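You operate a simulated robot arm through the tools that you are given. There is no shell and no other tool. Be economical: measure what you need, move in short steps, check, and stop when the job is done.

Carry out the task below with a simulated two-armed robot. There is one attempt and no reset: what you move stays moved.

TASK
Put the loose red button in the mending box and lay the blue one on the pink jumper.
Fine: hold the box as you push its catch; the loose button goes in the yellow cell; shut the lid.

It is judged by the outcome, as a careful person would: the job done as asked, and still so three seconds after it is handed in. It fails if anything else is knocked over, pushed out of place, dropped, spilled or broken. A push-on lid holds only when it is set on centred and level and pressed home; a screw cap is set on level and turned clockwise until tight.

THE ROBOT
Two 6-joint arms with two-finger parallel grippers on one trunk, on a base that drives. Base frame: it is fixed to the floor where the robot stands at the start and does not move with it; the origin is under the middle of the robot, x ahead of it, y to its left, z up. Units: cm, degrees, N and s.
The left shoulder is at the start at [6, 18.7, 97.2], the right one opposite. With the tool pointing down near the work surface each hand reaches from about 10 to 52 cm from the robot's upright axis, wherever it stands, measured 20 degrees to its own side. Places, roughly: mending box catch [50, 0, 70]; yellow cell of the mending box [50, 0, 70]; mending box lid [50, 0, 70]. Payload 1.57 kg a hand.
Tool frame (each hand has its own): the origin (TCP) lies between the finger pads and is the grasp point; the fingertips stand 3 cm ahead of it; z points along the fingers, y is the line along which they close. Largest opening 11 cm; finger width 2.4, thickness 1.2; the body of the gripper, 4.8 by 11.2 cm, starts 7.8 cm behind the TCP.
Orientation is told as [roll, pitch, yaw] about the base's x, y, z axes, in that order, counted from this pose: with the fingers straight down and closing along the base's y, the tool's x points along the base's -x, its y along +y and its z along -z.

THE INTERFACE
- The arms move only by the tool drive_tool. It takes "left_increments", "right_increments" or both (then of equal length, played together; a hand with none holds still); each is one flat list of numbers, 7 for each row, row after row: the shift along the base's x, y, z in cm, then the turn, a rotation vector about the base's x, y, z in degrees, then the finger opening in cm, from 0 to 11. In form: [tx, ty, tz, wx, wy, wz, gripper, tx, ty, tz, wx, wy, wz, gripper, ...]. A call has 1 to 8 rows; each row shifts and turns the commanded pose from where the row before left it. Rows are played at 5 a second. More than 5 cm and 8.6 degrees between two rows, or a gripper value outside its range, and nothing of the call is played. Where a pose cannot be reached the arm comes as near as it can. A force on the tool above 40 N (or 10 N above the force at the start of the call, whichever is more), or a blocked arm, ends the call early, and 0.2 s more pass. The fingers move at their own pace (about 15.3 cm/s each) and stop on an object; they squeeze with about 20 N. The grip force told is the motor's: it shows also when the fingers shut on nothing. Time passes only in rows, and 0.2 s behind the last, so rows that do not move let the fingers close. It gives the time, the measured TCP pose, the force on the tool (base axes), the opening and the grip force at its end, in the units of the frame above (readings bear some noise).
- Cameras (640 x 400 px; columns grow to the right, rows downward): "scene" is now at [-0.72, 0.01, 150.18]; the picture's right is [0.05, -1.00, 0.00], its down [-0.86, -0.04, -0.51] and it looks along [0.51, 0.02, -0.86] (base axes); focal length 279 px, centre (320, 200). "left" rides on the left gripper at [7, -1.6, -14.1] in its tool frame; the picture's right is [0.23, 0.97, 0.00], its down [-0.85, 0.20, -0.48] and it looks along [-0.47, 0.11, 0.88] (tool axes); focal length 222 px, centre (320, 200). "right" rides on the right gripper at [7, 1.6, -14.1] in its tool frame; the picture's right is [-0.23, 0.97, 0.00], its down [-0.86, -0.20, -0.48] and it looks along [-0.47, -0.11, 0.88] (tool axes); focal length 222 px, centre (320, 200). There is no depth. A picture from a camera that has moved, and an enlarged one, comes with that camera's place and axes in the base frame and with its lens. The place of the scene camera against the robot may be out by one fixed shift of up to 1.8 cm in any direction.
- camera(camera): a new picture of that camera. The clock stands still meanwhile.
- raise_lower(by): slides the trunk up (or, below 0, down) by that many cm; the arms and the scene camera ride with it, the base frame stays. It gives what a move gives, with no picture.
- drive_base(legs): drives the robot by 1 to 6 legs, each [ahead, left, turn to the left] in cm, cm and degrees, along the robot's own axes; the way and the turn of a leg run together, so that a leg with both is an arc; at most 150 cm and 180 degrees a leg. The arms and the cameras ride along, it lands a little off, and it stops where it bumps. It gives what a move gives.
- aim_head(pan, tilt): turns the head with the scene camera to pan (to the left, within 86 degrees either way) and tilt (down, from -29 to 69), counted from straight ahead of the robot. It gives what a move gives.
- close_up(camera, box): a new picture of the part [left, top, right, bottom] of that camera's present view, enlarged. The clock stands still meanwhile.
- hand_in(): hands the job in; it is judged then, once.

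Go step by step. Nothing tells you exact positions but the pictures and the camera data: compare them with the known pose of the tool, close in by small moves and look again before you grip or let go. The budget is 120 turns and 88 pictures, counting those below and the enlarged ones. Unless the task says otherwise, let go and move clear before handing in, and close with one line.

The tools are called as a command line: name --argument value ..., lists and objects as JSON in quotes. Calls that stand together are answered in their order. drive_tool: Moves the arms, as the interface text tells. Its arguments: {"type":"object","properties":{"left_increments":{"type":"array"},"right_increments":{"type":"array"}},"required":[]} The other tools are called the same way: raise_lower (by) slides the trunk up or down; drive_base (legs) drives the base; aim_head (pan, tilt) turns the head that bears the scene camera; camera (camera) takes a picture; close_up (camera, box) takes an enlarged picture of a part of a camera's view; hand_in () hands the job in.

At the start:

```text
t: 0.0
left_eef_pos: [48.01, 20.31, 99.17]
left_tcp_rot: [0.1, 0.0, 0.0]
left_ft_force: [0.9, -1.1, 0.7]
left_gripper_width: 10.99
left_grip_force: 0.0
right_eef_pos: [37.05, -16.63, 99.71]
right_tcp_rot: [0.0, 0.0, -0.1]
right_ft_force: [-0.8, -0.6, 0.4]
right_gripper_width: 11.0
right_grip_force: 0.1
trunk travel left (down, up): [-60.0, 39.0]
robot x, y, heading: [-0.15, 0.12, 0.2]
head pan, tilt: [2.7, 59.0]
```

scene: 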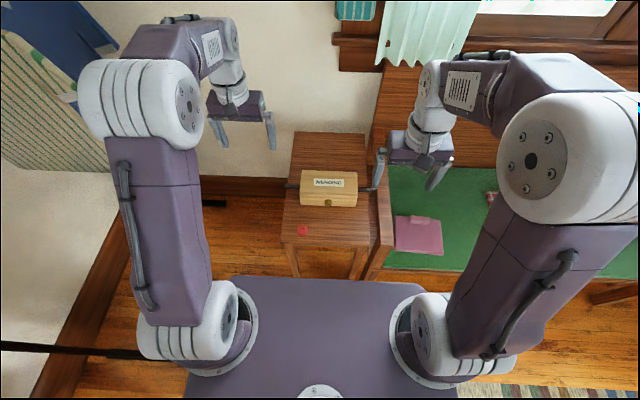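
right: 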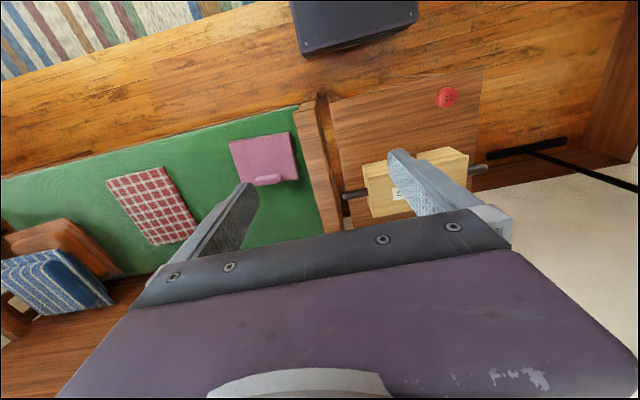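
left: 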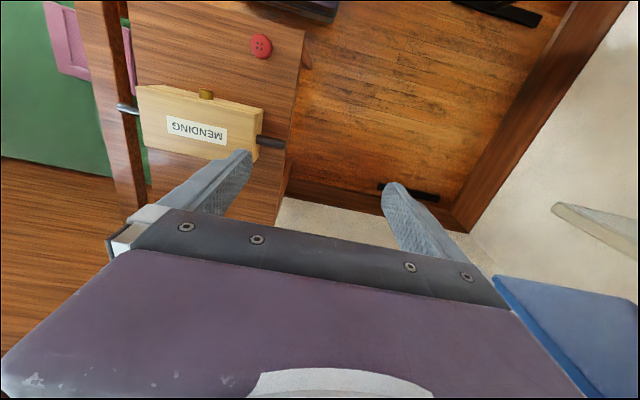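

I see a small side table with the mending box (a catch on its front), the red button in front of it, and a pink folded jumper on the green bench to the right. I look closer first.

close_up --camera "scene" --box '[260, 120, 400, 280]'

close_up --camera "left" --box '[80, 0, 320, 180]'

close_up --camera "right" --box '[200, 50, 520, 250]'

```text
2.50 times, centred on (330, 200) of scene
camera zoom: at [-0.72, 0.01, 150.18], right [0.05, -1.0, 0.0], down [-0.86, -0.04, -0.51], along [0.51, 0.02, -0.86], focal length 697 px, centre (295, 200)
```

zoom: 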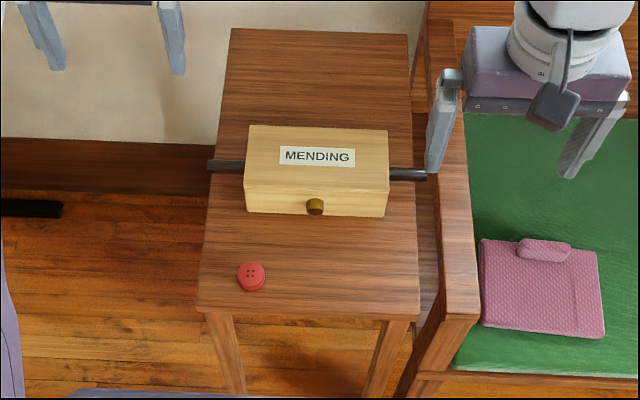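

```text
2.22 times, centred on (200, 90) of left
camera zoom: at [41.05, 18.79, 113.32], right [-0.23, 0.97, 0.0], down [0.85, 0.2, 0.48], along [0.47, 0.11, -0.88], focal length 494 px, centre (587, 444)
```

zoom: 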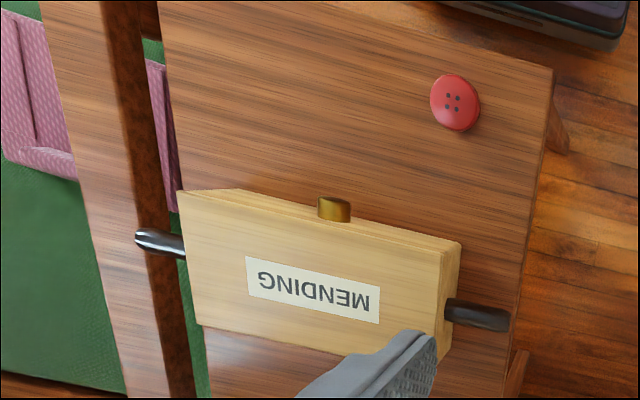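

```text
2.00 times, centred on (360, 150) of right
camera zoom: at [30.11, -14.91, 113.8], right [0.23, 0.97, 0.0], down [0.86, -0.2, 0.48], along [0.47, -0.11, -0.88], focal length 444 px, centre (240, 300)
```

zoom: 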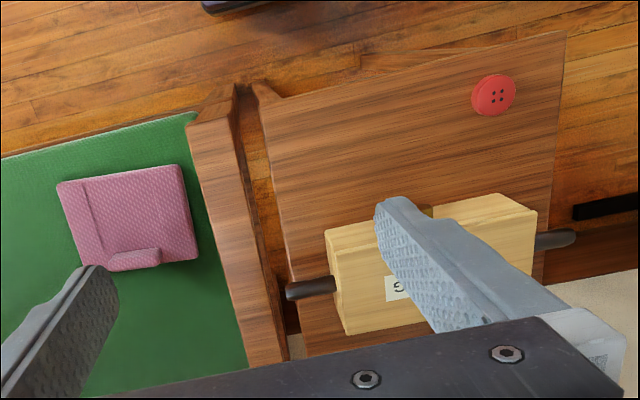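

The red button is near (38.8, 7.8, 67), the catch near (47.7, 0.5, 71), and the left handle bar near (54, 12.5, 70). I drive ahead a little so the handle and the jumper come within easy reach.

drive_base --legs '[[6, 0, 0]]'

```text
t: 1.0
left_eef_pos: [53.84, 20.25, 99.09]
left_tcp_rot: [0.0, 0.0, -0.1]
left_ft_force: [0.7, 0.4, -0.3]
left_gripper_width: 10.98
left_grip_force: 0.1
right_eef_pos: [43.02, -16.63, 99.66]
right_tcp_rot: [0.0, 0.0, 0.0]
right_ft_force: [-0.2, 0.4, -0.7]
right_gripper_width: 11.0
right_grip_force: 0.2
trunk travel left (down, up): [-60.0, 39.0]
robot x, y, heading: [6.39, -0.16, -0.3]
head pan, tilt: [2.7, 59.0]
```

drive_tool --left_increments '[0, 0, -1, 0, 0, -8.5, 11, 0, 0, -1, 0, 0, -8.5, 11, 0, 0, -1, 0, 0, -8.5, 11, 0, 0, -1, 0, 0, -8.5, 11, 0, 0, -1, 0, 0, -8.5, 11, 0, 0, -1, 0, 0, -8.5, 11, 0, 0, -1, 0, 0, -8.5, 11, 0, 0, -1, 0, 0, -8.5, 11]' --right_increments '[-1.5, 0, 0, 0, 0, 0, 5, -1.5, 0, 0, 0, 0, 0, 0, -1.5, 0, 0, 0, 0, 0, 0, -1.5, 0, 0, 0, 0, 0, 0, -1.5, 0, 0, 0, 0, 0, 0, 0, 0, 0, 0, 0, 0, 0, 0, 0, 0, 0, 0, 0, 0, 0, 0, 0, 0, 0, 0, 0]'

drive_tool --left_increments '[0, 0, -1, 0, 0, -8.5, 11, 0, 0, -1, 0, 0, -8.5, 11, 0, 0, 0, 0, 0, -5, 11, 0, 0, 0, 0, 0, 0, 11]'

camera --camera "left"

camera --camera "right"

```text
t: 2.8
left_eef_pos: [53.96, 20.25, 90.94]
left_tcp_rot: [0.1, 0.0, -68.1]
left_ft_force: [-0.3, 0.6, 0.1]
left_gripper_width: 10.99
left_grip_force: 0.2
right_eef_pos: [35.62, -16.6, 99.79]
right_tcp_rot: [0.0, -0.1, -0.1]
right_ft_force: [-0.7, 0.5, -0.1]
right_gripper_width: 0.02
right_grip_force: 20.1
trunk travel left (down, up): [-60.0, 39.0]
robot x, y, heading: [5.86, 0.24, -0.4]
head pan, tilt: [2.7, 59.0]
```

```text
t: 3.8
left_eef_pos: [53.81, 20.34, 89.14]
left_tcp_rot: [0.1, 0.0, -90.1]
left_ft_force: [0.0, -0.2, 0.4]
left_gripper_width: 11.01
left_grip_force: 0.1
right_eef_pos: [35.4, -16.58, 99.82]
right_tcp_rot: [0.0, 0.0, -0.1]
right_ft_force: [-0.2, -0.4, -0.3]
right_gripper_width: 0.03
right_grip_force: 20.3
trunk travel left (down, up): [-60.0, 39.0]
robot x, y, heading: [5.88, 0.05, -0.2]
head pan, tilt: [2.7, 59.0]
```

```text
81 pictures are left
camera left: at [52.21, 27.43, 103.33], right [0.97, 0.22, 0.0], down [0.2, -0.86, 0.48], along [0.11, -0.47, -0.88], focal length 222 px, centre (320, 200)
```

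left: 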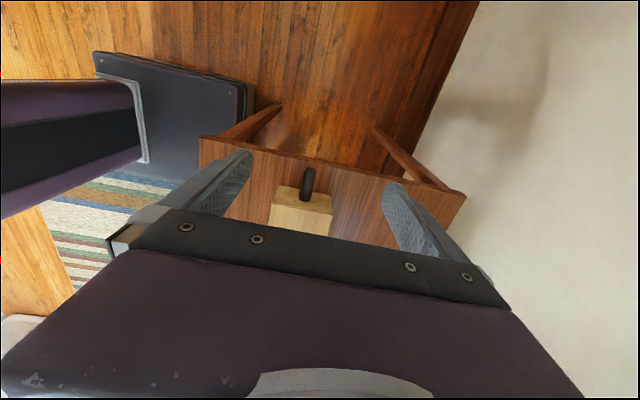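

```text
80 pictures are left
camera right: at [28.46, -14.92, 113.84], right [0.23, 0.97, 0.0], down [0.85, -0.2, 0.48], along [0.47, -0.11, -0.88], focal length 222 px, centre (320, 200)
```

right: 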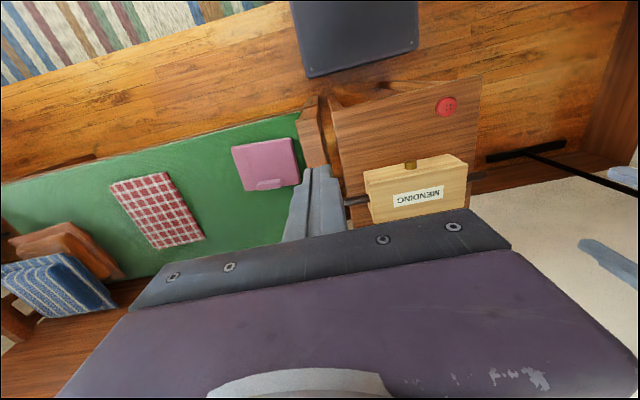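

The handle bar is near (53.7, 12.2, 70.5). I bring the left hand over it and part-way down, then look.

drive_tool --left_increments '[0, -4, 0, 0, 0, 0, 11, 0, -4, 0, 0, 0, 0, 11, 0, 0, -4, 0, 0, 0, 8, 0, 0, -4, 0, 0, 0, 6, 0, 0, 0, 0, 0, 0, 6]'

camera --camera "left"

close_up --camera "scene" --box '[220, 120, 420, 245]'

```text
t: 5.0
left_eef_pos: [53.58, 12.36, 80.94]
left_tcp_rot: [0.0, 0.0, -90.0]
left_ft_force: [0.4, 0.2, 0.1]
left_gripper_width: 5.99
left_grip_force: 0.0
right_eef_pos: [35.33, -16.61, 99.78]
right_tcp_rot: [0.0, 0.1, 0.0]
right_ft_force: [-0.1, -0.7, 0.0]
right_gripper_width: 0.0
right_grip_force: 19.9
trunk travel left (down, up): [-60.0, 39.0]
robot x, y, heading: [5.87, -0.3, -0.1]
head pan, tilt: [2.7, 59.0]
```

```text
79 pictures are left
camera left: at [52.02, 19.52, 95.25], right [0.97, 0.23, 0.0], down [0.2, -0.86, 0.48], along [0.11, -0.47, -0.88], focal length 222 px, centre (320, 200)
```

left: 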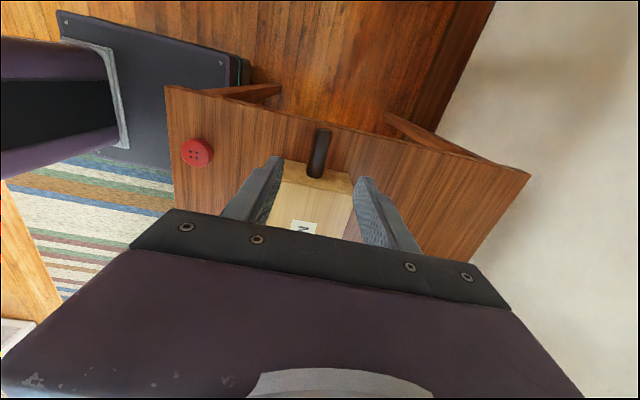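

```text
3.20 times, centred on (320, 182) of scene
camera zoom: at [5.09, 0.01, 150.18], right [0.04, -1.0, 0.0], down [-0.86, -0.04, -0.52], along [0.51, 0.02, -0.86], focal length 893 px, centre (320, 256)
```

zoom: 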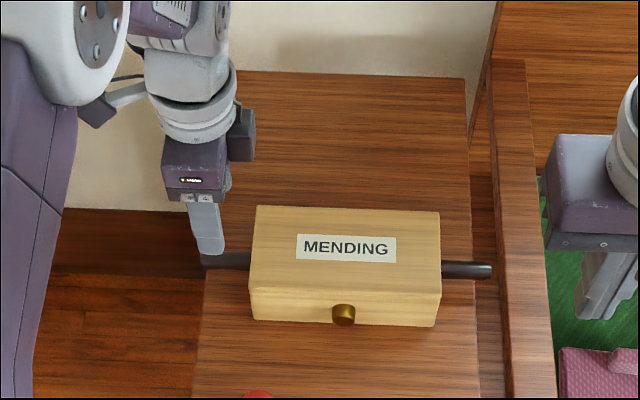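

The handle lies straight below the fingers. I go down over it and close.

drive_tool --left_increments '[0, 0, -4, 0, 0, 0, 6, 0, 0, -4, 0, 0, 0, 6, 0, -0.1, -2, 0, 0, 0, 6, 0, 0, 0, 0, 0, 0, 6]'

camera --camera "left"

```text
t: 6.0
left_eef_pos: [53.83, 12.32, 71.11]
left_tcp_rot: [0.2, 0.0, -90.2]
left_ft_force: [0.1, 0.1, -0.3]
left_gripper_width: 5.97
left_grip_force: 0.1
right_eef_pos: [35.43, -16.75, 99.69]
right_tcp_rot: [0.0, 0.0, 0.0]
right_ft_force: [0.2, 0.5, 0.7]
right_gripper_width: 0.01
right_grip_force: 19.8
trunk travel left (down, up): [-60.0, 39.0]
robot x, y, heading: [5.75, -0.17, -0.0]
head pan, tilt: [2.7, 59.0]
```

```text
77 pictures are left
camera left: at [52.16, 19.32, 85.34], right [0.97, 0.23, 0.0], down [0.2, -0.86, 0.48], along [0.11, -0.47, -0.88], focal length 222 px, centre (320, 200)
```

left: 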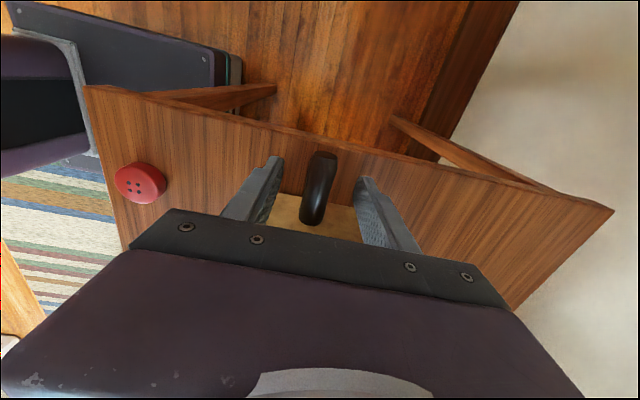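

drive_tool --left_increments '[0, 0, 0, 0, 0, 0, 3, 0, 0, 0, 0, 0, 0, 1, 0, 0, 0, 0, 0, 0, 0, 0, 0, 0, 0, 0, 0, 0]'

camera --camera "left"

```text
t: 7.0
left_eef_pos: [53.85, 12.25, 71.18]
left_tcp_rot: [0.1, -0.1, -90.0]
left_ft_force: [-0.9, -1.8, -0.6]
left_gripper_width: 2.01
left_grip_force: 20.3
right_eef_pos: [35.35, -16.55, 99.73]
right_tcp_rot: [0.0, 0.0, -0.1]
right_ft_force: [-0.1, -0.4, 0.1]
right_gripper_width: 0.01
right_grip_force: 20.1
trunk travel left (down, up): [-60.0, 39.0]
robot x, y, heading: [5.84, -0.24, -0.2]
head pan, tilt: [2.7, 59.0]
```

```text
76 pictures are left
camera left: at [52.17, 19.33, 85.36], right [0.97, 0.23, 0.0], down [0.2, -0.85, 0.48], along [0.11, -0.47, -0.88], focal length 222 px, centre (320, 200)
```

left: 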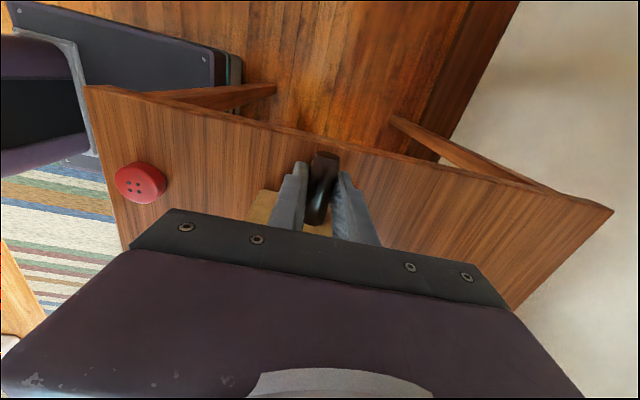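

The box is held. I swing the right hand in front of the catch, fingers shut and tilted forward.

drive_tool --right_increments '[0, 4, -1, 0, -8.5, 0, 0, 0, 4, -1, 0, -8.5, 0, 0, 0, 4, -1, 0, -8.5, 0, 0, 0, 4.3, -2.5, 0, -8.5, 0, 0, 1, 0, -4.5, 0, 0, 0, 0, 1, 0, -4.5, 0, 0, 0, 0, 0, 0, -4.5, 0, 0, 0, 0, 0, 0, 0, 0, 0, 0, 0]'

camera --camera "right"

close_up --camera "scene" --box '[220, 120, 420, 245]'

```text
t: 8.2
left_eef_pos: [53.74, 12.31, 71.22]
left_tcp_rot: [0.0, 0.0, -90.1]
left_ft_force: [-1.1, 1.0, -1.3]
left_gripper_width: 1.99
left_grip_force: 19.5
right_eef_pos: [36.91, 0.57, 89.96]
right_tcp_rot: [1.0, -34.7, 0.4]
right_ft_force: [4.9, 0.0, 3.7]
right_gripper_width: 0.02
right_grip_force: 20.5
right hand out of reach, approached as far as the arm can: row 5
trunk travel left (down, up): [-60.0, 39.0]
robot x, y, heading: [5.69, 0.3, -0.2]
head pan, tilt: [2.7, 59.0]
stopped in row 6 (right hand): the force on the tool passed its limit (the readings are from after the stop); the commanded pose is now the measured one
```

```text
75 pictures are left
camera right: at [23.17, 1.94, 97.48], right [0.17, 0.98, 0.14], down [0.44, -0.2, 0.88], along [0.88, -0.09, -0.46], focal length 222 px, centre (320, 200)
```

right: 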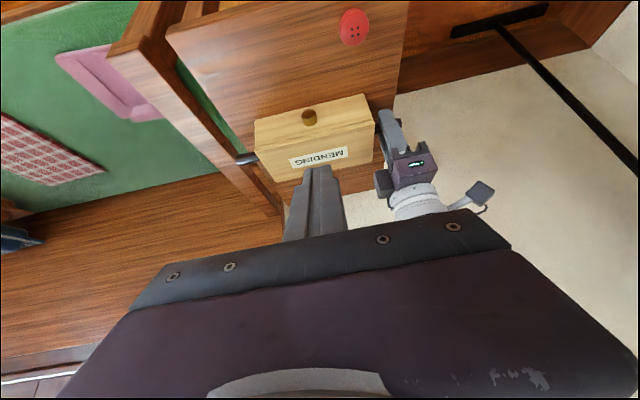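

```text
3.20 times, centred on (320, 182) of scene
camera zoom: at [5.16, -0.01, 150.18], right [0.05, -1.0, 0.0], down [-0.86, -0.04, -0.51], along [0.51, 0.02, -0.86], focal length 893 px, centre (320, 256)
```

zoom: 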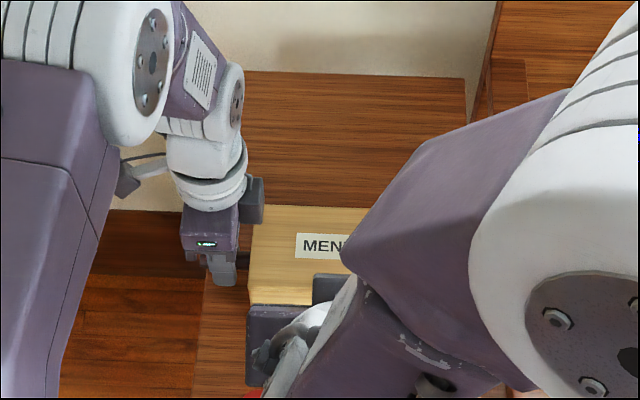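

The tilted wrist is too close to the body, so I take most of the tilt back and go forward.

drive_tool --right_increments '[1.5, -0.2, 0, 0, 8, 0, 0, 1.5, -0.2, 0, 0, 8, 0, 0, 1.5, -0.2, -1, 0, 6, 0, 0, 1, -0.2, -3, 0, 0, 0, 0, 0, 0, -3, 0, 0, 0, 0, 0, 0, -3, 0, 0, 0, 0, 0, 0, 0, 0, 0, 0, 0]'

camera --camera "right"

camera --camera "scene"

```text
t: 9.8
left_eef_pos: [53.73, 12.3, 71.16]
left_tcp_rot: [0.0, 0.0, -90.1]
left_ft_force: [-0.2, -1.0, -0.2]
left_gripper_width: 1.98
left_grip_force: 20.2
right_eef_pos: [42.49, 0.01, 79.78]
right_tcp_rot: [1.1, -12.7, 0.3]
right_ft_force: [0.3, 0.2, -0.3]
right_gripper_width: 0.0
right_grip_force: 20.6
trunk travel left (down, up): [-60.0, 39.0]
robot x, y, heading: [6.29, 0.2, -0.1]
head pan, tilt: [2.7, 59.0]
```

```text
73 pictures are left
camera right: at [32.49, 1.2, 92.01], right [0.21, 0.98, 0.07], down [0.73, -0.2, 0.65], along [0.65, -0.09, -0.76], focal length 222 px, centre (320, 200)
```

right: 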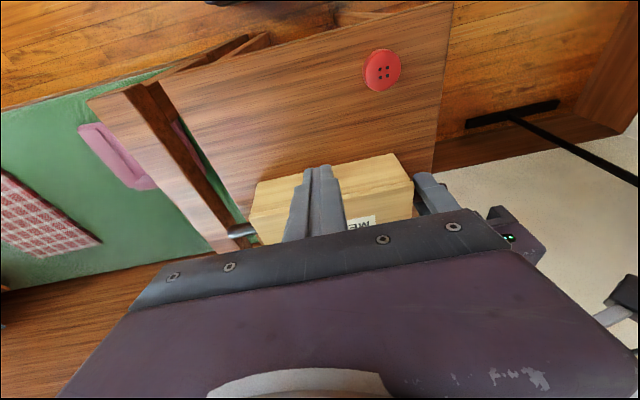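

```text
72 pictures are left
camera scene: at [5.15, 0.01, 150.18], right [0.04, -1.0, 0.0], down [-0.86, -0.04, -0.51], along [0.51, 0.02, -0.86], focal length 279 px, centre (320, 200)
```

scene: 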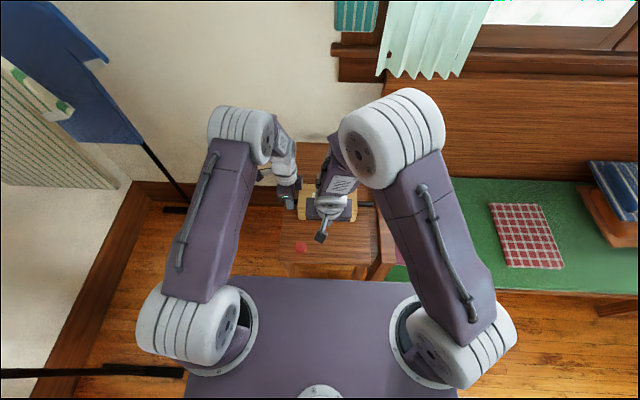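

drive_tool --right_increments '[0, -0.2, -4, 0, 0, 0, 0, 0, 0, -3.2, 0, 0, 0, 0, 0, 0, 0, 0, 0, 0, 0, 0.7, 0, 0, 0, 0, 0, 0, 0.7, 0, 0, 0, 0, 0, 0, 0, 0, 0, 0, 0, 0, 0]'

camera --camera "right"

```text
t: 11.2
left_eef_pos: [53.77, 12.24, 71.35]
left_tcp_rot: [0.0, 0.0, -90.1]
left_ft_force: [0.9, 1.3, 2.4]
left_gripper_width: 2.03
left_grip_force: 19.8
right_eef_pos: [43.72, -0.36, 72.5]
right_tcp_rot: [1.0, -12.7, 0.4]
right_ft_force: [0.6, -0.5, -0.3]
right_gripper_width: 0.01
right_grip_force: 19.6
trunk travel left (down, up): [-60.0, 39.0]
robot x, y, heading: [5.34, -0.02, -0.2]
head pan, tilt: [2.7, 59.0]
```

```text
71 pictures are left
camera right: at [33.83, 0.99, 84.78], right [0.21, 0.98, 0.07], down [0.73, -0.2, 0.65], along [0.65, -0.09, -0.76], focal length 222 px, centre (320, 200)
```

right: 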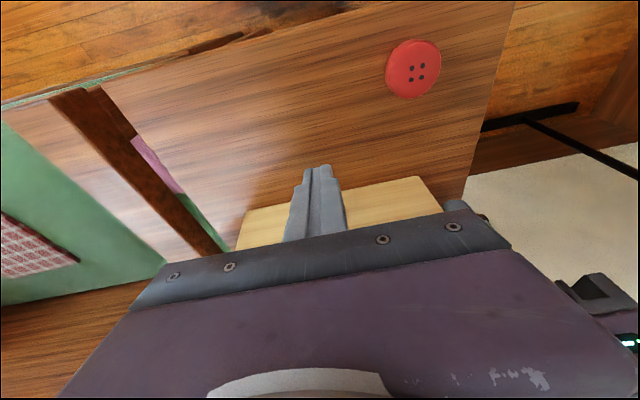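

drive_tool --right_increments '[0.6, 0, 0, 0, 0, 0, 0, 0.6, 0, 0, 0, 0, 0, 0, 0.4, 0, 0, 0, 0, 0, 0, 0, 0, 0, 0, 0, 0, 0]'

camera --camera "right"

```text
t: 12.2
left_eef_pos: [53.88, 12.19, 71.15]
left_tcp_rot: [0.0, 0.0, -90.0]
left_ft_force: [0.5, 0.0, -0.3]
left_gripper_width: 2.0
left_grip_force: 20.0
right_eef_pos: [45.3, -0.53, 72.61]
right_tcp_rot: [1.0, -12.7, 0.4]
right_ft_force: [1.1, -1.0, 1.0]
right_gripper_width: 0.0
right_grip_force: 20.1
trunk travel left (down, up): [-60.0, 39.0]
robot x, y, heading: [5.74, 0.2, -0.1]
head pan, tilt: [2.7, 59.0]
```

```text
70 pictures are left
camera right: at [35.42, 0.92, 84.87], right [0.21, 0.98, 0.07], down [0.73, -0.2, 0.65], along [0.65, -0.09, -0.76], focal length 222 px, centre (320, 200)
```

right: 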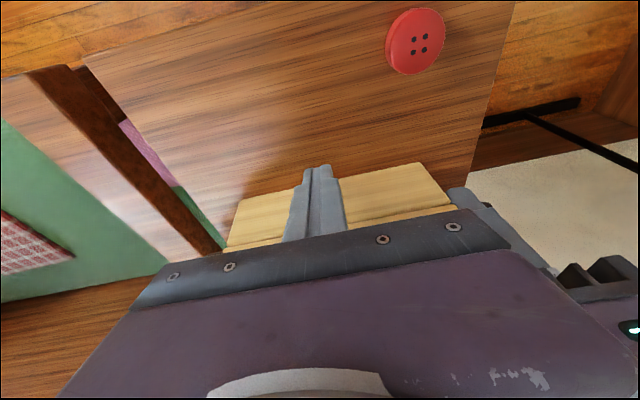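

drive_tool --right_increments '[0.4, 0.1, 0, 0, 0, 0, 0, 0.4, 0, 0, 0, 0, 0, 0, 0.4, 0, 0, 0, 0, 0, 0, 0, 0, 0, 0, 0, 0, 0]'

camera --camera "right"

```text
t: 13.2
left_eef_pos: [53.87, 12.28, 71.19]
left_tcp_rot: [0.1, 0.0, -90.1]
left_ft_force: [7.5, 3.2, 0.8]
left_gripper_width: 2.05
left_grip_force: 20.1
right_eef_pos: [46.48, -0.37, 72.67]
right_tcp_rot: [1.0, -12.6, 0.3]
right_ft_force: [-9.0, -3.4, -0.4]
right_gripper_width: 0.01
right_grip_force: 20.4
trunk travel left (down, up): [-60.0, 39.0]
robot x, y, heading: [5.76, -0.24, 0.1]
head pan, tilt: [2.7, 59.0]
```

```text
69 pictures are left
camera right: at [36.65, 0.96, 84.89], right [0.21, 0.98, 0.07], down [0.73, -0.2, 0.65], along [0.65, -0.09, -0.76], focal length 222 px, centre (320, 200)
```

right: 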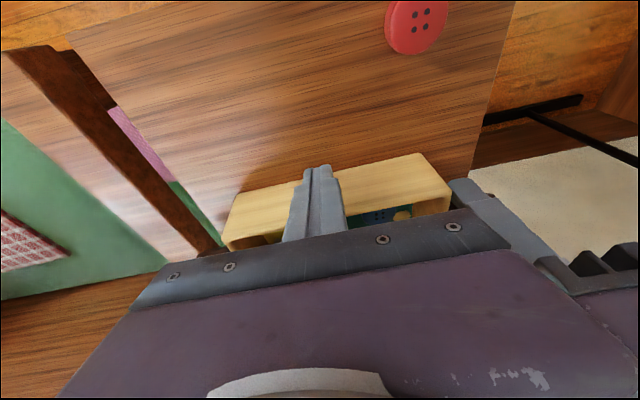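

The catch gave and the lid is open. I draw the right hand back and up, and look.

drive_tool --right_increments '[-1, 0, 0, 0, 0, 0, 0, -2, 0, 0, 0, 0, 0, 0, -2, 0, 1, 0, 0, 0, 0, 0, 0, 4, 0, 4, 0, 0, -1, 0, 4, 0, 4, 0, 0, 0, -3, 4, 0, 4, 0, 0, 0, -4, 1, 0, 0, 0, 0, 0, -4, 0, 0, 0, 0, 0]'

camera --camera "right"

camera --camera "scene"

```text
t: 15.0
left_eef_pos: [53.75, 12.35, 71.09]
left_tcp_rot: [0.0, -0.1, -90.1]
left_ft_force: [0.3, -0.6, 1.5]
left_gripper_width: 2.0
left_grip_force: 19.9
right_eef_pos: [41.44, -12.47, 83.8]
right_tcp_rot: [1.3, -0.6, 0.4]
right_ft_force: [-0.5, 0.8, -0.3]
right_gripper_width: 0.0
right_grip_force: 20.2
right hand out of reach, approached as far as the arm can: row 4, 5
trunk travel left (down, up): [-60.0, 39.0]
robot x, y, heading: [5.99, -0.04, -0.1]
head pan, tilt: [2.7, 59.0]
```

```text
68 pictures are left
camera right: at [34.32, -11.17, 97.92], right [0.22, 0.98, 0.02], down [0.85, -0.2, 0.48], along [0.48, -0.09, -0.88], focal length 222 px, centre (320, 200)
```

right: 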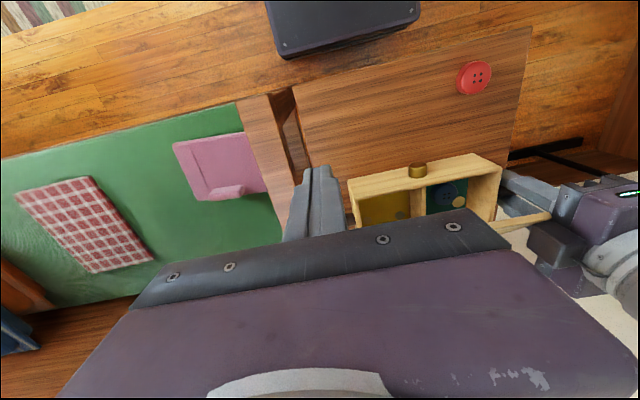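

```text
67 pictures are left
camera scene: at [5.18, -0.12, 150.18], right [0.05, -1.0, 0.0], down [-0.86, -0.04, -0.51], along [0.51, 0.02, -0.86], focal length 279 px, centre (320, 200)
```

scene: 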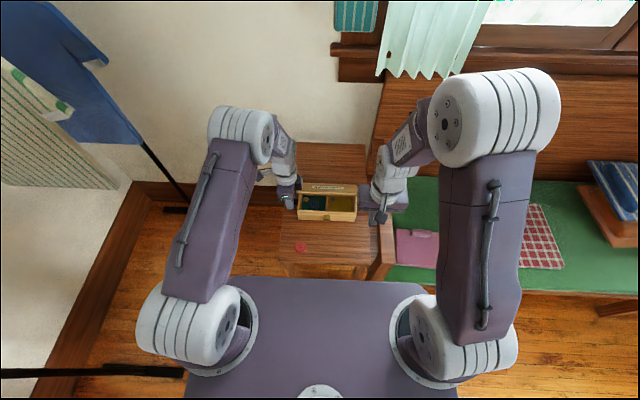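

close_up --camera "scene" --box '[280, 170, 376, 230]'

close_up --camera "right" --box '[340, 140, 520, 250]'

```text
6.67 times, centred on (328, 200) of scene
camera zoom: at [5.18, -0.12, 150.18], right [0.05, -1.0, 0.0], down [-0.86, -0.04, -0.51], along [0.51, 0.02, -0.86], focal length 1860 px, centre (267, 200)
```

zoom: 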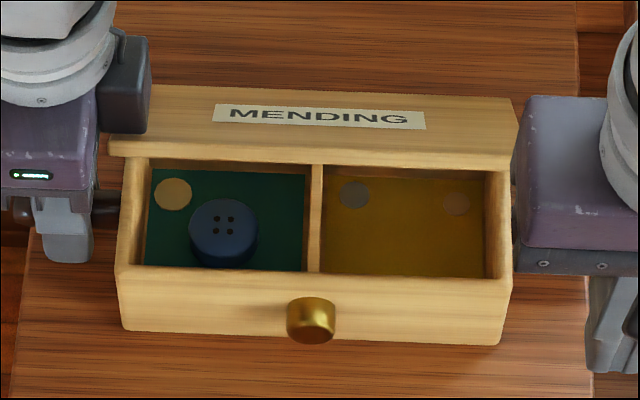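

```text
3.56 times, centred on (430, 195) of right
camera zoom: at [34.32, -11.17, 97.92], right [0.22, 0.98, 0.02], down [0.85, -0.2, 0.48], along [0.48, -0.09, -0.88], focal length 790 px, centre (-71, 218)
```

zoom: 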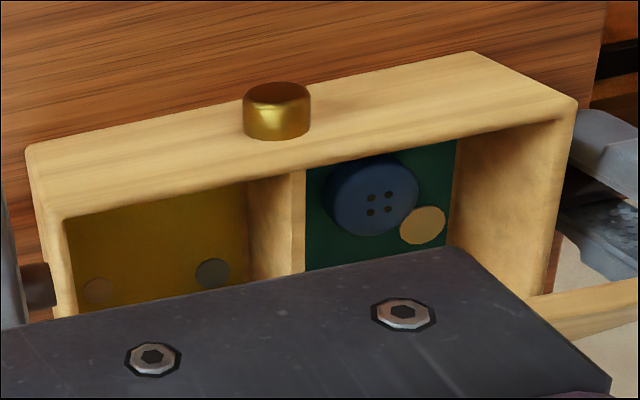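

The blue button lies near (53.7, 4.4) in the green cell; the yellow cell is on the right. The lid has only sprung about 40 degrees, so I push it up and back with the closed right fingers while still holding the box.

drive_tool --right_increments '[2, 4.5, -2, 0, 0, 0, 0, 1.5, 4.5, -2, 0, 0, 0, 0, 1.5, 0, 0, 0, 0, 0, 0, 1.5, 0, 0, 0, 0, 0, 0, 1.5, 0, 0, 0, 0, 0, 0, 1, 0, 0, 0, 0, 0, 0, 0, 0, 0, 0, 0, 0, 0]'

close_up --camera "scene" --box '[260, 150, 420, 250]'

camera --camera "left"

```text
refused: row 1 steps farther than a row can; nothing moved
```

```text
4.00 times, centred on (340, 200) of scene
camera zoom: at [5.18, -0.12, 150.18], right [0.05, -1.0, 0.0], down [-0.86, -0.04, -0.51], along [0.51, 0.02, -0.86], focal length 1116 px, centre (240, 200)
```

zoom: 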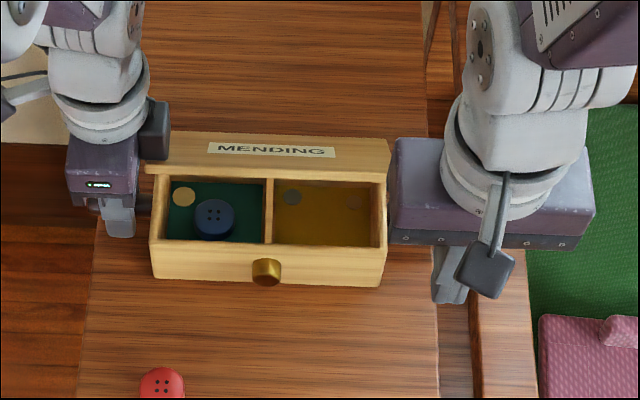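

```text
63 pictures are left
camera left: at [52.18, 19.26, 85.4], right [0.97, 0.23, 0.0], down [0.2, -0.86, 0.48], along [0.11, -0.47, -0.88], focal length 222 px, centre (320, 200)
```

left: 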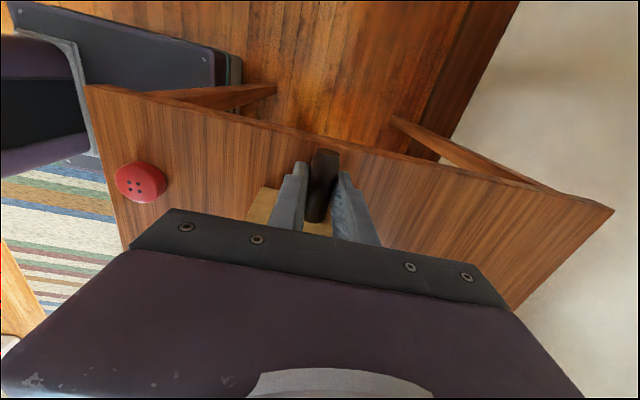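

drive_tool --right_increments '[1, 3, -1.5, 0, 0, 0, 0, 1, 3, -1.5, 0, 0, 0, 0, 1.5, 3, -1, 0, 0, 0, 0, 1.5, 0, 0, 0, 0, 0, 0, 1.5, 0, 0, 0, 0, 0, 0, 1.5, 0, 0, 0, 0, 0, 0, 1, 0, 0, 0, 0, 0, 0, 0, 0, 0, 0, 0, 0, 0]'

close_up --camera "scene" --box '[260, 150, 420, 250]'

```text
t: 16.8
left_eef_pos: [53.81, 12.24, 71.3]
left_tcp_rot: [0.2, 0.0, -90.1]
left_ft_force: [7.4, -1.6, 0.6]
left_gripper_width: 2.05
left_grip_force: 19.8
right_eef_pos: [50.32, -3.26, 79.95]
right_tcp_rot: [1.1, -0.5, 0.3]
right_ft_force: [-8.0, -1.1, 0.0]
right_gripper_width: 0.01
right_grip_force: 19.8
trunk travel left (down, up): [-60.0, 39.0]
robot x, y, heading: [5.78, -0.17, -0.0]
head pan, tilt: [2.7, 59.0]
```

```text
4.00 times, centred on (340, 200) of scene
camera zoom: at [5.12, 0.0, 150.18], right [0.04, -1.0, 0.0], down [-0.86, -0.04, -0.52], along [0.51, 0.02, -0.86], focal length 1116 px, centre (240, 200)
```

zoom: 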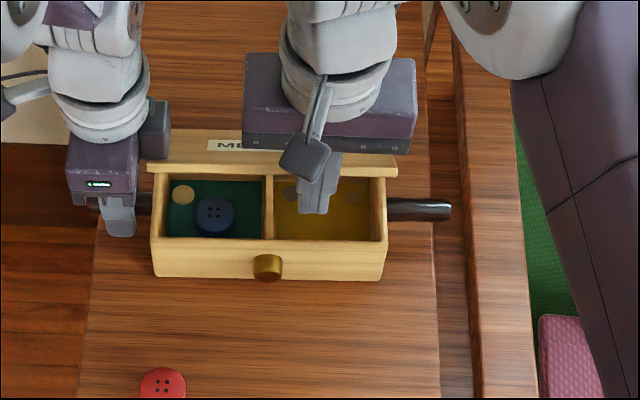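

drive_tool --right_increments '[0.8, 0, 0.5, 0, 0, 0, 0, 0.8, 0, 0.5, 0, 0, 0, 0, 0.8, 0, 0.4, 0, 0, 0, 0, 0.8, 0, 0.3, 0, 0, 0, 0, 0, 0, 0, 0, 0, 0, 0]'

close_up --camera "scene" --box '[260, 150, 420, 250]'

```text
t: 18.0
left_eef_pos: [53.87, 12.32, 71.15]
left_tcp_rot: [0.1, 0.0, -90.2]
left_ft_force: [10.1, 1.8, 8.5]
left_gripper_width: 2.83
left_grip_force: 19.7
right_eef_pos: [53.53, -3.14, 81.77]
right_tcp_rot: [1.2, -0.4, 0.4]
right_ft_force: [-10.2, 0.0, -8.4]
right_gripper_width: 0.01
right_grip_force: 19.9
trunk travel left (down, up): [-60.0, 39.0]
robot x, y, heading: [6.13, 0.07, -0.0]
head pan, tilt: [2.7, 59.0]
```

```text
4.00 times, centred on (340, 200) of scene
camera zoom: at [5.17, 0.03, 150.18], right [0.05, -1.0, 0.0], down [-0.86, -0.04, -0.51], along [0.51, 0.02, -0.86], focal length 1116 px, centre (240, 200)
```

zoom: 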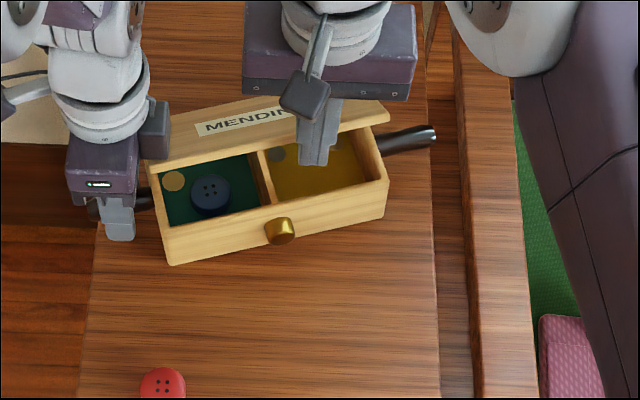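

The box is being turned in the grip instead of the lid opening further, so I stop pushing and back off at once.

drive_tool --right_increments '[-1.5, 0, 0, 0, 0, 0, 0, -2, 0, 0, 0, 0, 0, 0, -2, 0, 0, 0, 0, 0, 0, -2, -3, 0, 0, 0, 0, 0, -1, -4, 0, 0, 0, 0, 0, 0, -4, 2, 0, 0, 0, 0, 0, -4, 2, 0, 0, 0, 0, 0, 0, 0, 0, 0, 0, 0]'

close_up --camera "scene" --box '[260, 150, 420, 250]'

camera --camera "left"

camera --camera "right"

```text
t: 19.8
left_eef_pos: [53.83, 12.35, 71.18]
left_tcp_rot: [-0.1, 0.0, -90.1]
left_ft_force: [-0.6, 0.2, -0.6]
left_gripper_width: 2.03
left_grip_force: 20.4
right_eef_pos: [44.81, -17.97, 85.83]
right_tcp_rot: [1.3, -0.6, 0.5]
right_ft_force: [0.7, 0.3, -0.8]
right_gripper_width: 0.0
right_grip_force: 19.8
trunk travel left (down, up): [-60.0, 39.0]
robot x, y, heading: [6.0, 0.06, -0.2]
head pan, tilt: [2.7, 59.0]
```

```text
4.00 times, centred on (340, 200) of scene
camera zoom: at [5.21, 0.08, 150.18], right [0.05, -1.0, 0.0], down [-0.86, -0.04, -0.51], along [0.51, 0.02, -0.86], focal length 1116 px, centre (240, 200)
```

zoom: 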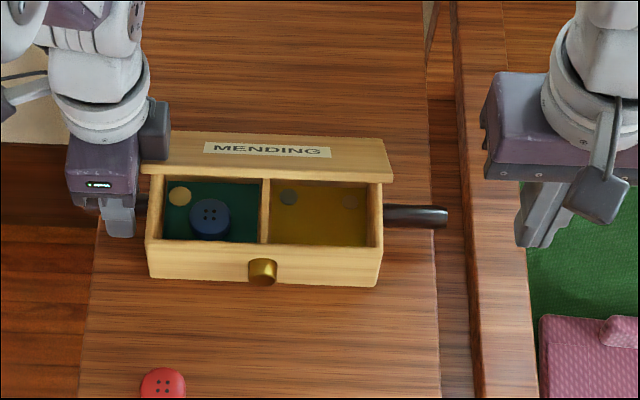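

```text
59 pictures are left
camera left: at [52.2, 19.36, 85.37], right [0.97, 0.23, 0.0], down [0.2, -0.85, 0.48], along [0.11, -0.47, -0.88], focal length 222 px, centre (320, 200)
```

left: 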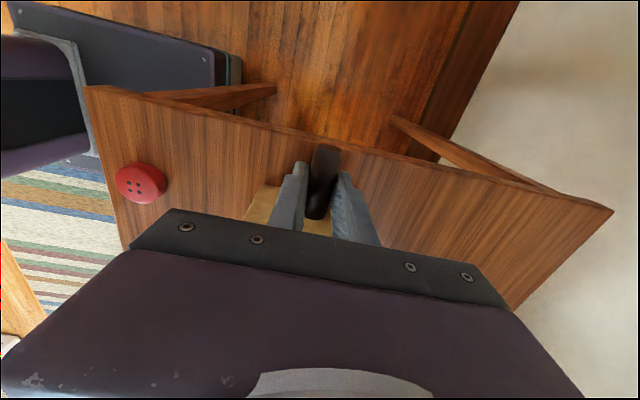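

```text
58 pictures are left
camera right: at [37.85, -16.63, 99.91], right [0.22, 0.98, 0.02], down [0.85, -0.2, 0.48], along [0.48, -0.09, -0.88], focal length 222 px, centre (320, 200)
```

right: 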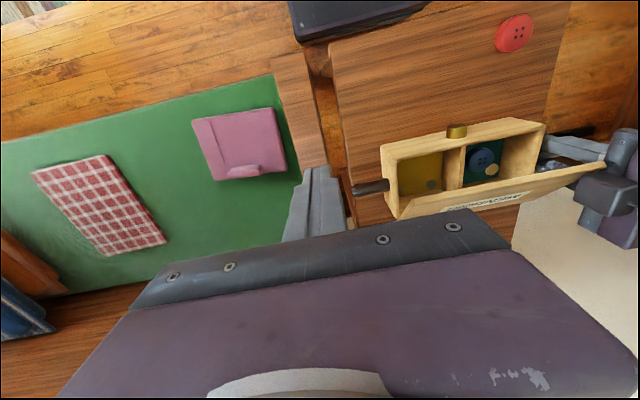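

The box came back straight in the grip. I measure the lid's real angle before doing more.

close_up --camera "right" --box '[370, 100, 630, 260]'

close_up --camera "scene" --box '[290, 175, 370, 225]'

```text
2.46 times, centred on (500, 180) of right
camera zoom: at [37.85, -16.63, 99.91], right [0.22, 0.98, 0.02], down [0.85, -0.2, 0.48], along [0.48, -0.09, -0.88], focal length 547 px, centre (-123, 249)
```

zoom: 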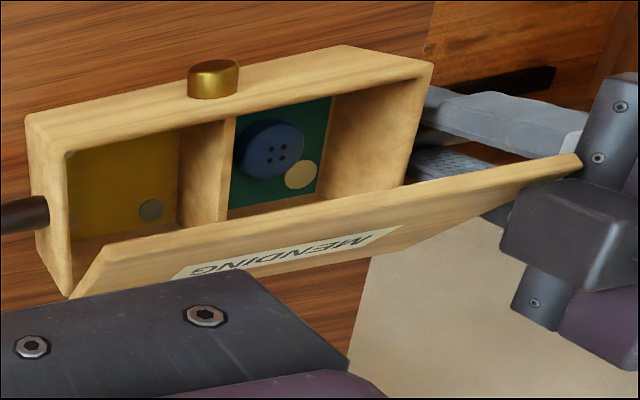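

```text
8.00 times, centred on (330, 200) of scene
camera zoom: at [5.21, 0.08, 150.18], right [0.05, -1.0, 0.0], down [-0.86, -0.04, -0.51], along [0.51, 0.02, -0.86], focal length 2232 px, centre (240, 200)
```

zoom: 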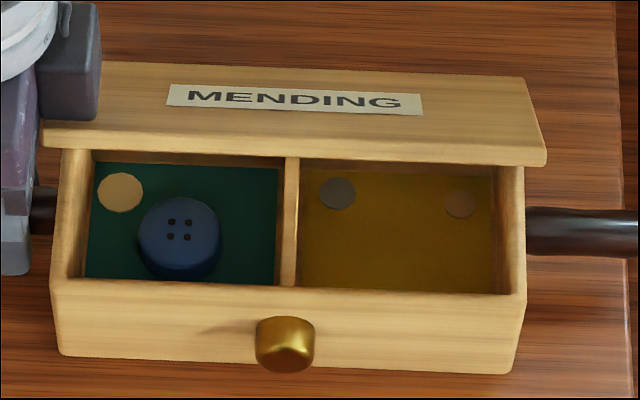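

The lid's left corner at z≈80 seems to be caught under the left gripper's body, which explains the stop. I loosen the left grip slightly, slide outward along the handle and grip again.

drive_tool --left_increments '[0, 0, 0, 0, 0, 0, 2.8, 0, 0.4, 0, 0, 0, 0, 2.8, 0, 0.4, 0, 0, 0, 0, 2.8, 0, 0.4, 0, 0, 0, 0, 2.8, 0, 0, 0, 0, 0, 0, 0, 0, 0, 0, 0, 0, 0, 0]'

close_up --camera "scene" --box '[260, 150, 420, 250]'

```text
t: 21.2
left_eef_pos: [53.84, 13.62, 71.11]
left_tcp_rot: [0.1, -0.1, -90.2]
left_ft_force: [-0.9, -0.3, 0.8]
left_gripper_width: 1.97
left_grip_force: 20.2
right_eef_pos: [44.97, -17.92, 85.86]
right_tcp_rot: [1.2, -0.6, 0.4]
right_ft_force: [0.1, 0.5, 0.2]
right_gripper_width: 0.01
right_grip_force: 19.5
trunk travel left (down, up): [-60.0, 39.0]
robot x, y, heading: [5.91, -0.09, -0.3]
head pan, tilt: [2.7, 59.0]
```

```text
4.00 times, centred on (340, 200) of scene
camera zoom: at [5.15, 0.01, 150.18], right [0.05, -1.0, 0.0], down [-0.86, -0.04, -0.51], along [0.51, 0.02, -0.86], focal length 1116 px, centre (240, 200)
```

zoom: 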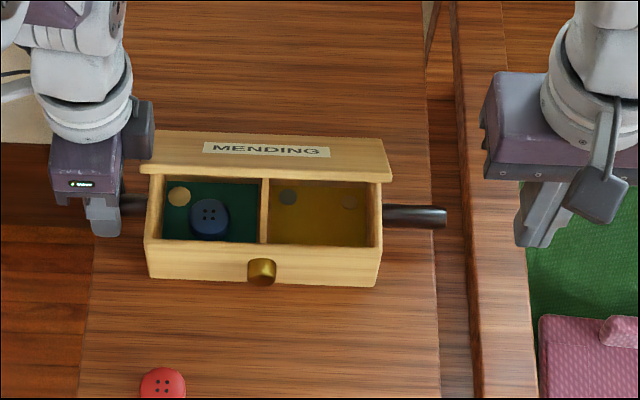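

The lid hasn't moved yet. I let go with the left hand and draw it straight out, in case it still hems in the lid.

drive_tool --left_increments '[0, 0, 0, 0, 0, 0, 4, 0, 0, 0, 0, 0, 0, 4, 0, 2, 0, 0, 0, 0, 4, 0, 3, 0, 0, 0, 0, 4, 0, 3, 1, 0, 0, 0, 4, 0, 0, 3, 0, 0, 0, 4, 0, 0, 0, 0, 0, 0, 4]'

close_up --camera "scene" --box '[260, 150, 420, 250]'

camera --camera "left"

```text
t: 22.8
left_eef_pos: [53.85, 21.5, 75.07]
left_tcp_rot: [0.0, 0.0, -90.1]
left_ft_force: [-0.7, -0.1, -0.8]
left_gripper_width: 3.99
left_grip_force: 0.1
right_eef_pos: [44.83, -17.98, 85.82]
right_tcp_rot: [1.2, -0.7, 0.3]
right_ft_force: [0.5, -0.1, -0.4]
right_gripper_width: 0.0
right_grip_force: 20.0
trunk travel left (down, up): [-60.0, 39.0]
robot x, y, heading: [5.7, -0.19, 0.0]
head pan, tilt: [2.7, 59.0]
```

```text
4.00 times, centred on (340, 200) of scene
camera zoom: at [5.22, 0.06, 150.18], right [0.05, -1.0, 0.0], down [-0.86, -0.04, -0.51], along [0.51, 0.02, -0.86], focal length 1116 px, centre (240, 200)
```

zoom: 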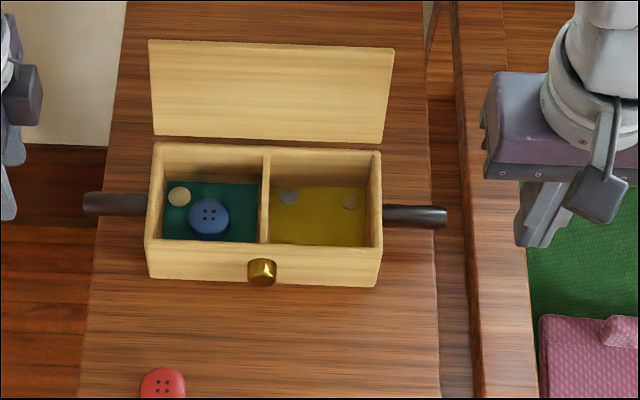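

```text
53 pictures are left
camera left: at [52.25, 28.61, 89.21], right [0.97, 0.23, 0.0], down [0.2, -0.86, 0.48], along [0.11, -0.47, -0.88], focal length 222 px, centre (320, 200)
```

left: 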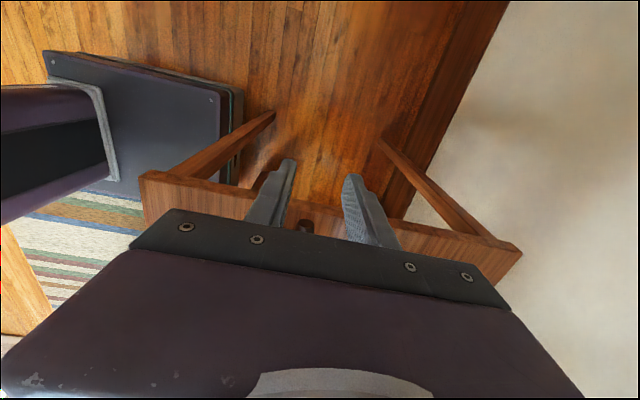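

The lid has now sprung fully open and the box stands in place. I clear the left hand away and bring the right hand above the blue button.

drive_tool --right_increments '[0.5, 4.5, 0, 0, 0, 0, 3, 0.5, 4.5, 0, 0, 0, 0, 4.4, 0.5, 4.5, 0, -1.2, 0.6, 0, 4.4, 1, 4.5, 0, 0, 0, 0, 4.4, 2.5, 4.3, 0, 0, 0, 0, 4.4, 3, 0, -3, 0, 0, 0, 4.4, 0, 0, 0, 0, 0, 0, 4.4]' --left_increments '[0, 0, 3, 0, 0, 0, 4, 0, 3, 3, 0, 0, 0, 4, 0, 3, 3, 0, 0, 0, 4, 0, 2, 3, 0, 0, 0, 4, -2, 0, 0, 0, 0, 0, 4, -2, 0, 0, 0, 0, 0, 4, 0, 0, 0, 0, 0, 0, 4]'

camera --camera "right"

camera --camera "scene"

```text
t: 24.4
left_eef_pos: [49.75, 29.39, 87.18]
left_tcp_rot: [-0.1, 0.0, -89.9]
left_ft_force: [-0.4, 0.4, -0.1]
left_gripper_width: 4.0
left_grip_force: 0.1
right_eef_pos: [52.82, 4.43, 82.81]
right_tcp_rot: [-0.1, 0.0, 0.3]
right_ft_force: [-0.3, -0.1, -0.2]
right_gripper_width: 4.39
right_grip_force: 0.0
trunk travel left (down, up): [-60.0, 39.0]
robot x, y, heading: [5.9, -0.15, 0.1]
head pan, tilt: [2.7, 59.0]
```

```text
52 pictures are left
camera right: at [45.84, 6.07, 96.83], right [0.22, 0.98, 0.0], down [0.86, -0.19, 0.48], along [0.47, -0.11, -0.88], focal length 222 px, centre (320, 200)
```

right: 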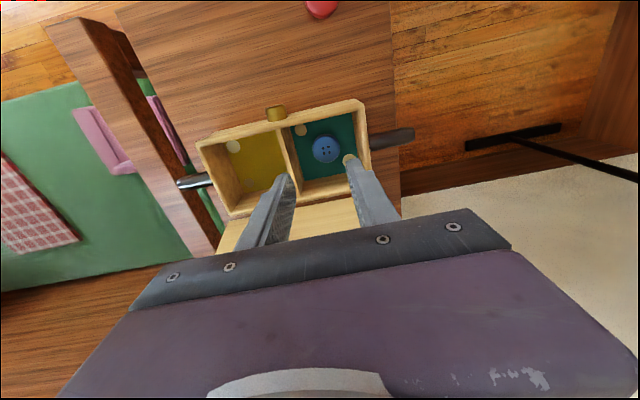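

```text
51 pictures are left
camera scene: at [5.1, 0.04, 150.18], right [0.05, -1.0, 0.0], down [-0.86, -0.04, -0.52], along [0.51, 0.02, -0.86], focal length 279 px, centre (320, 200)
```

scene: 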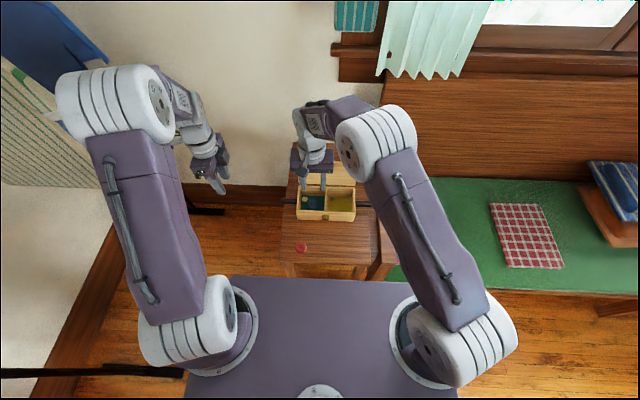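

close_up --camera "right" --box '[180, 80, 420, 230]'

```text
2.67 times, centred on (300, 155) of right
camera zoom: at [45.84, 6.07, 96.83], right [0.22, 0.98, 0.0], down [0.86, -0.19, 0.48], along [0.47, -0.11, -0.88], focal length 592 px, centre (373, 320)
```

zoom: 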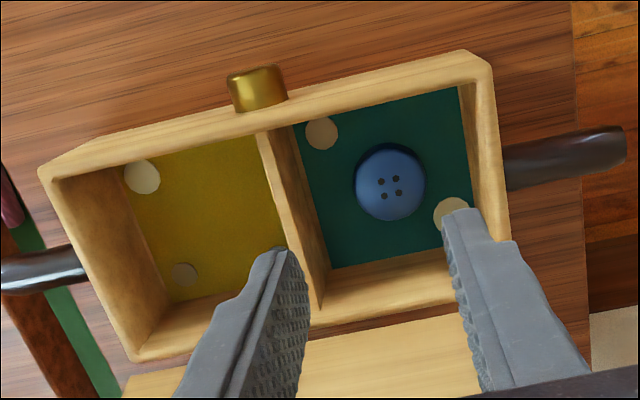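

The blue button centre is at (53.7, 5.0), centred in its cell. I align over it and go down to just above the rim.

drive_tool --right_increments '[0.9, 0.5, -4, 0, 0, 0, 4.4, 0, 0, -4, 0, 0, 0, 4.4, 0, 0, 0, 0, 0, 0, 4.4]'

camera --camera "right"

```text
t: 25.2
left_eef_pos: [49.76, 29.44, 87.0]
left_tcp_rot: [0.0, 0.0, -90.1]
left_ft_force: [-0.7, -0.3, -0.4]
left_gripper_width: 3.98
left_grip_force: 0.0
right_eef_pos: [53.95, 4.68, 74.75]
right_tcp_rot: [-0.1, -0.1, 0.4]
right_ft_force: [0.4, -0.5, 0.4]
right_gripper_width: 4.43
right_grip_force: 0.0
trunk travel left (down, up): [-60.0, 39.0]
robot x, y, heading: [5.94, -0.07, -0.2]
head pan, tilt: [2.7, 59.0]
```

```text
49 pictures are left
camera right: at [46.97, 6.24, 88.87], right [0.22, 0.98, 0.0], down [0.86, -0.19, 0.48], along [0.47, -0.11, -0.88], focal length 222 px, centre (320, 200)
```

right: 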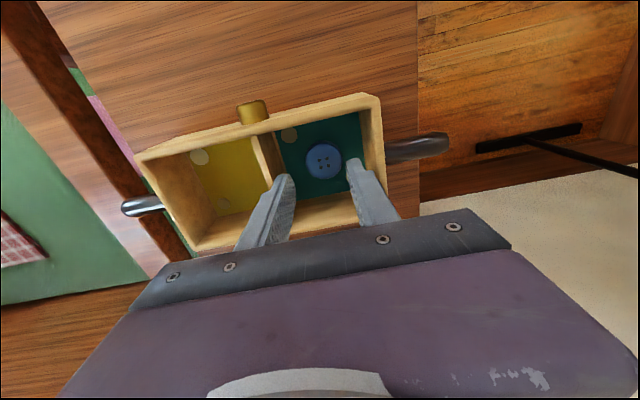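

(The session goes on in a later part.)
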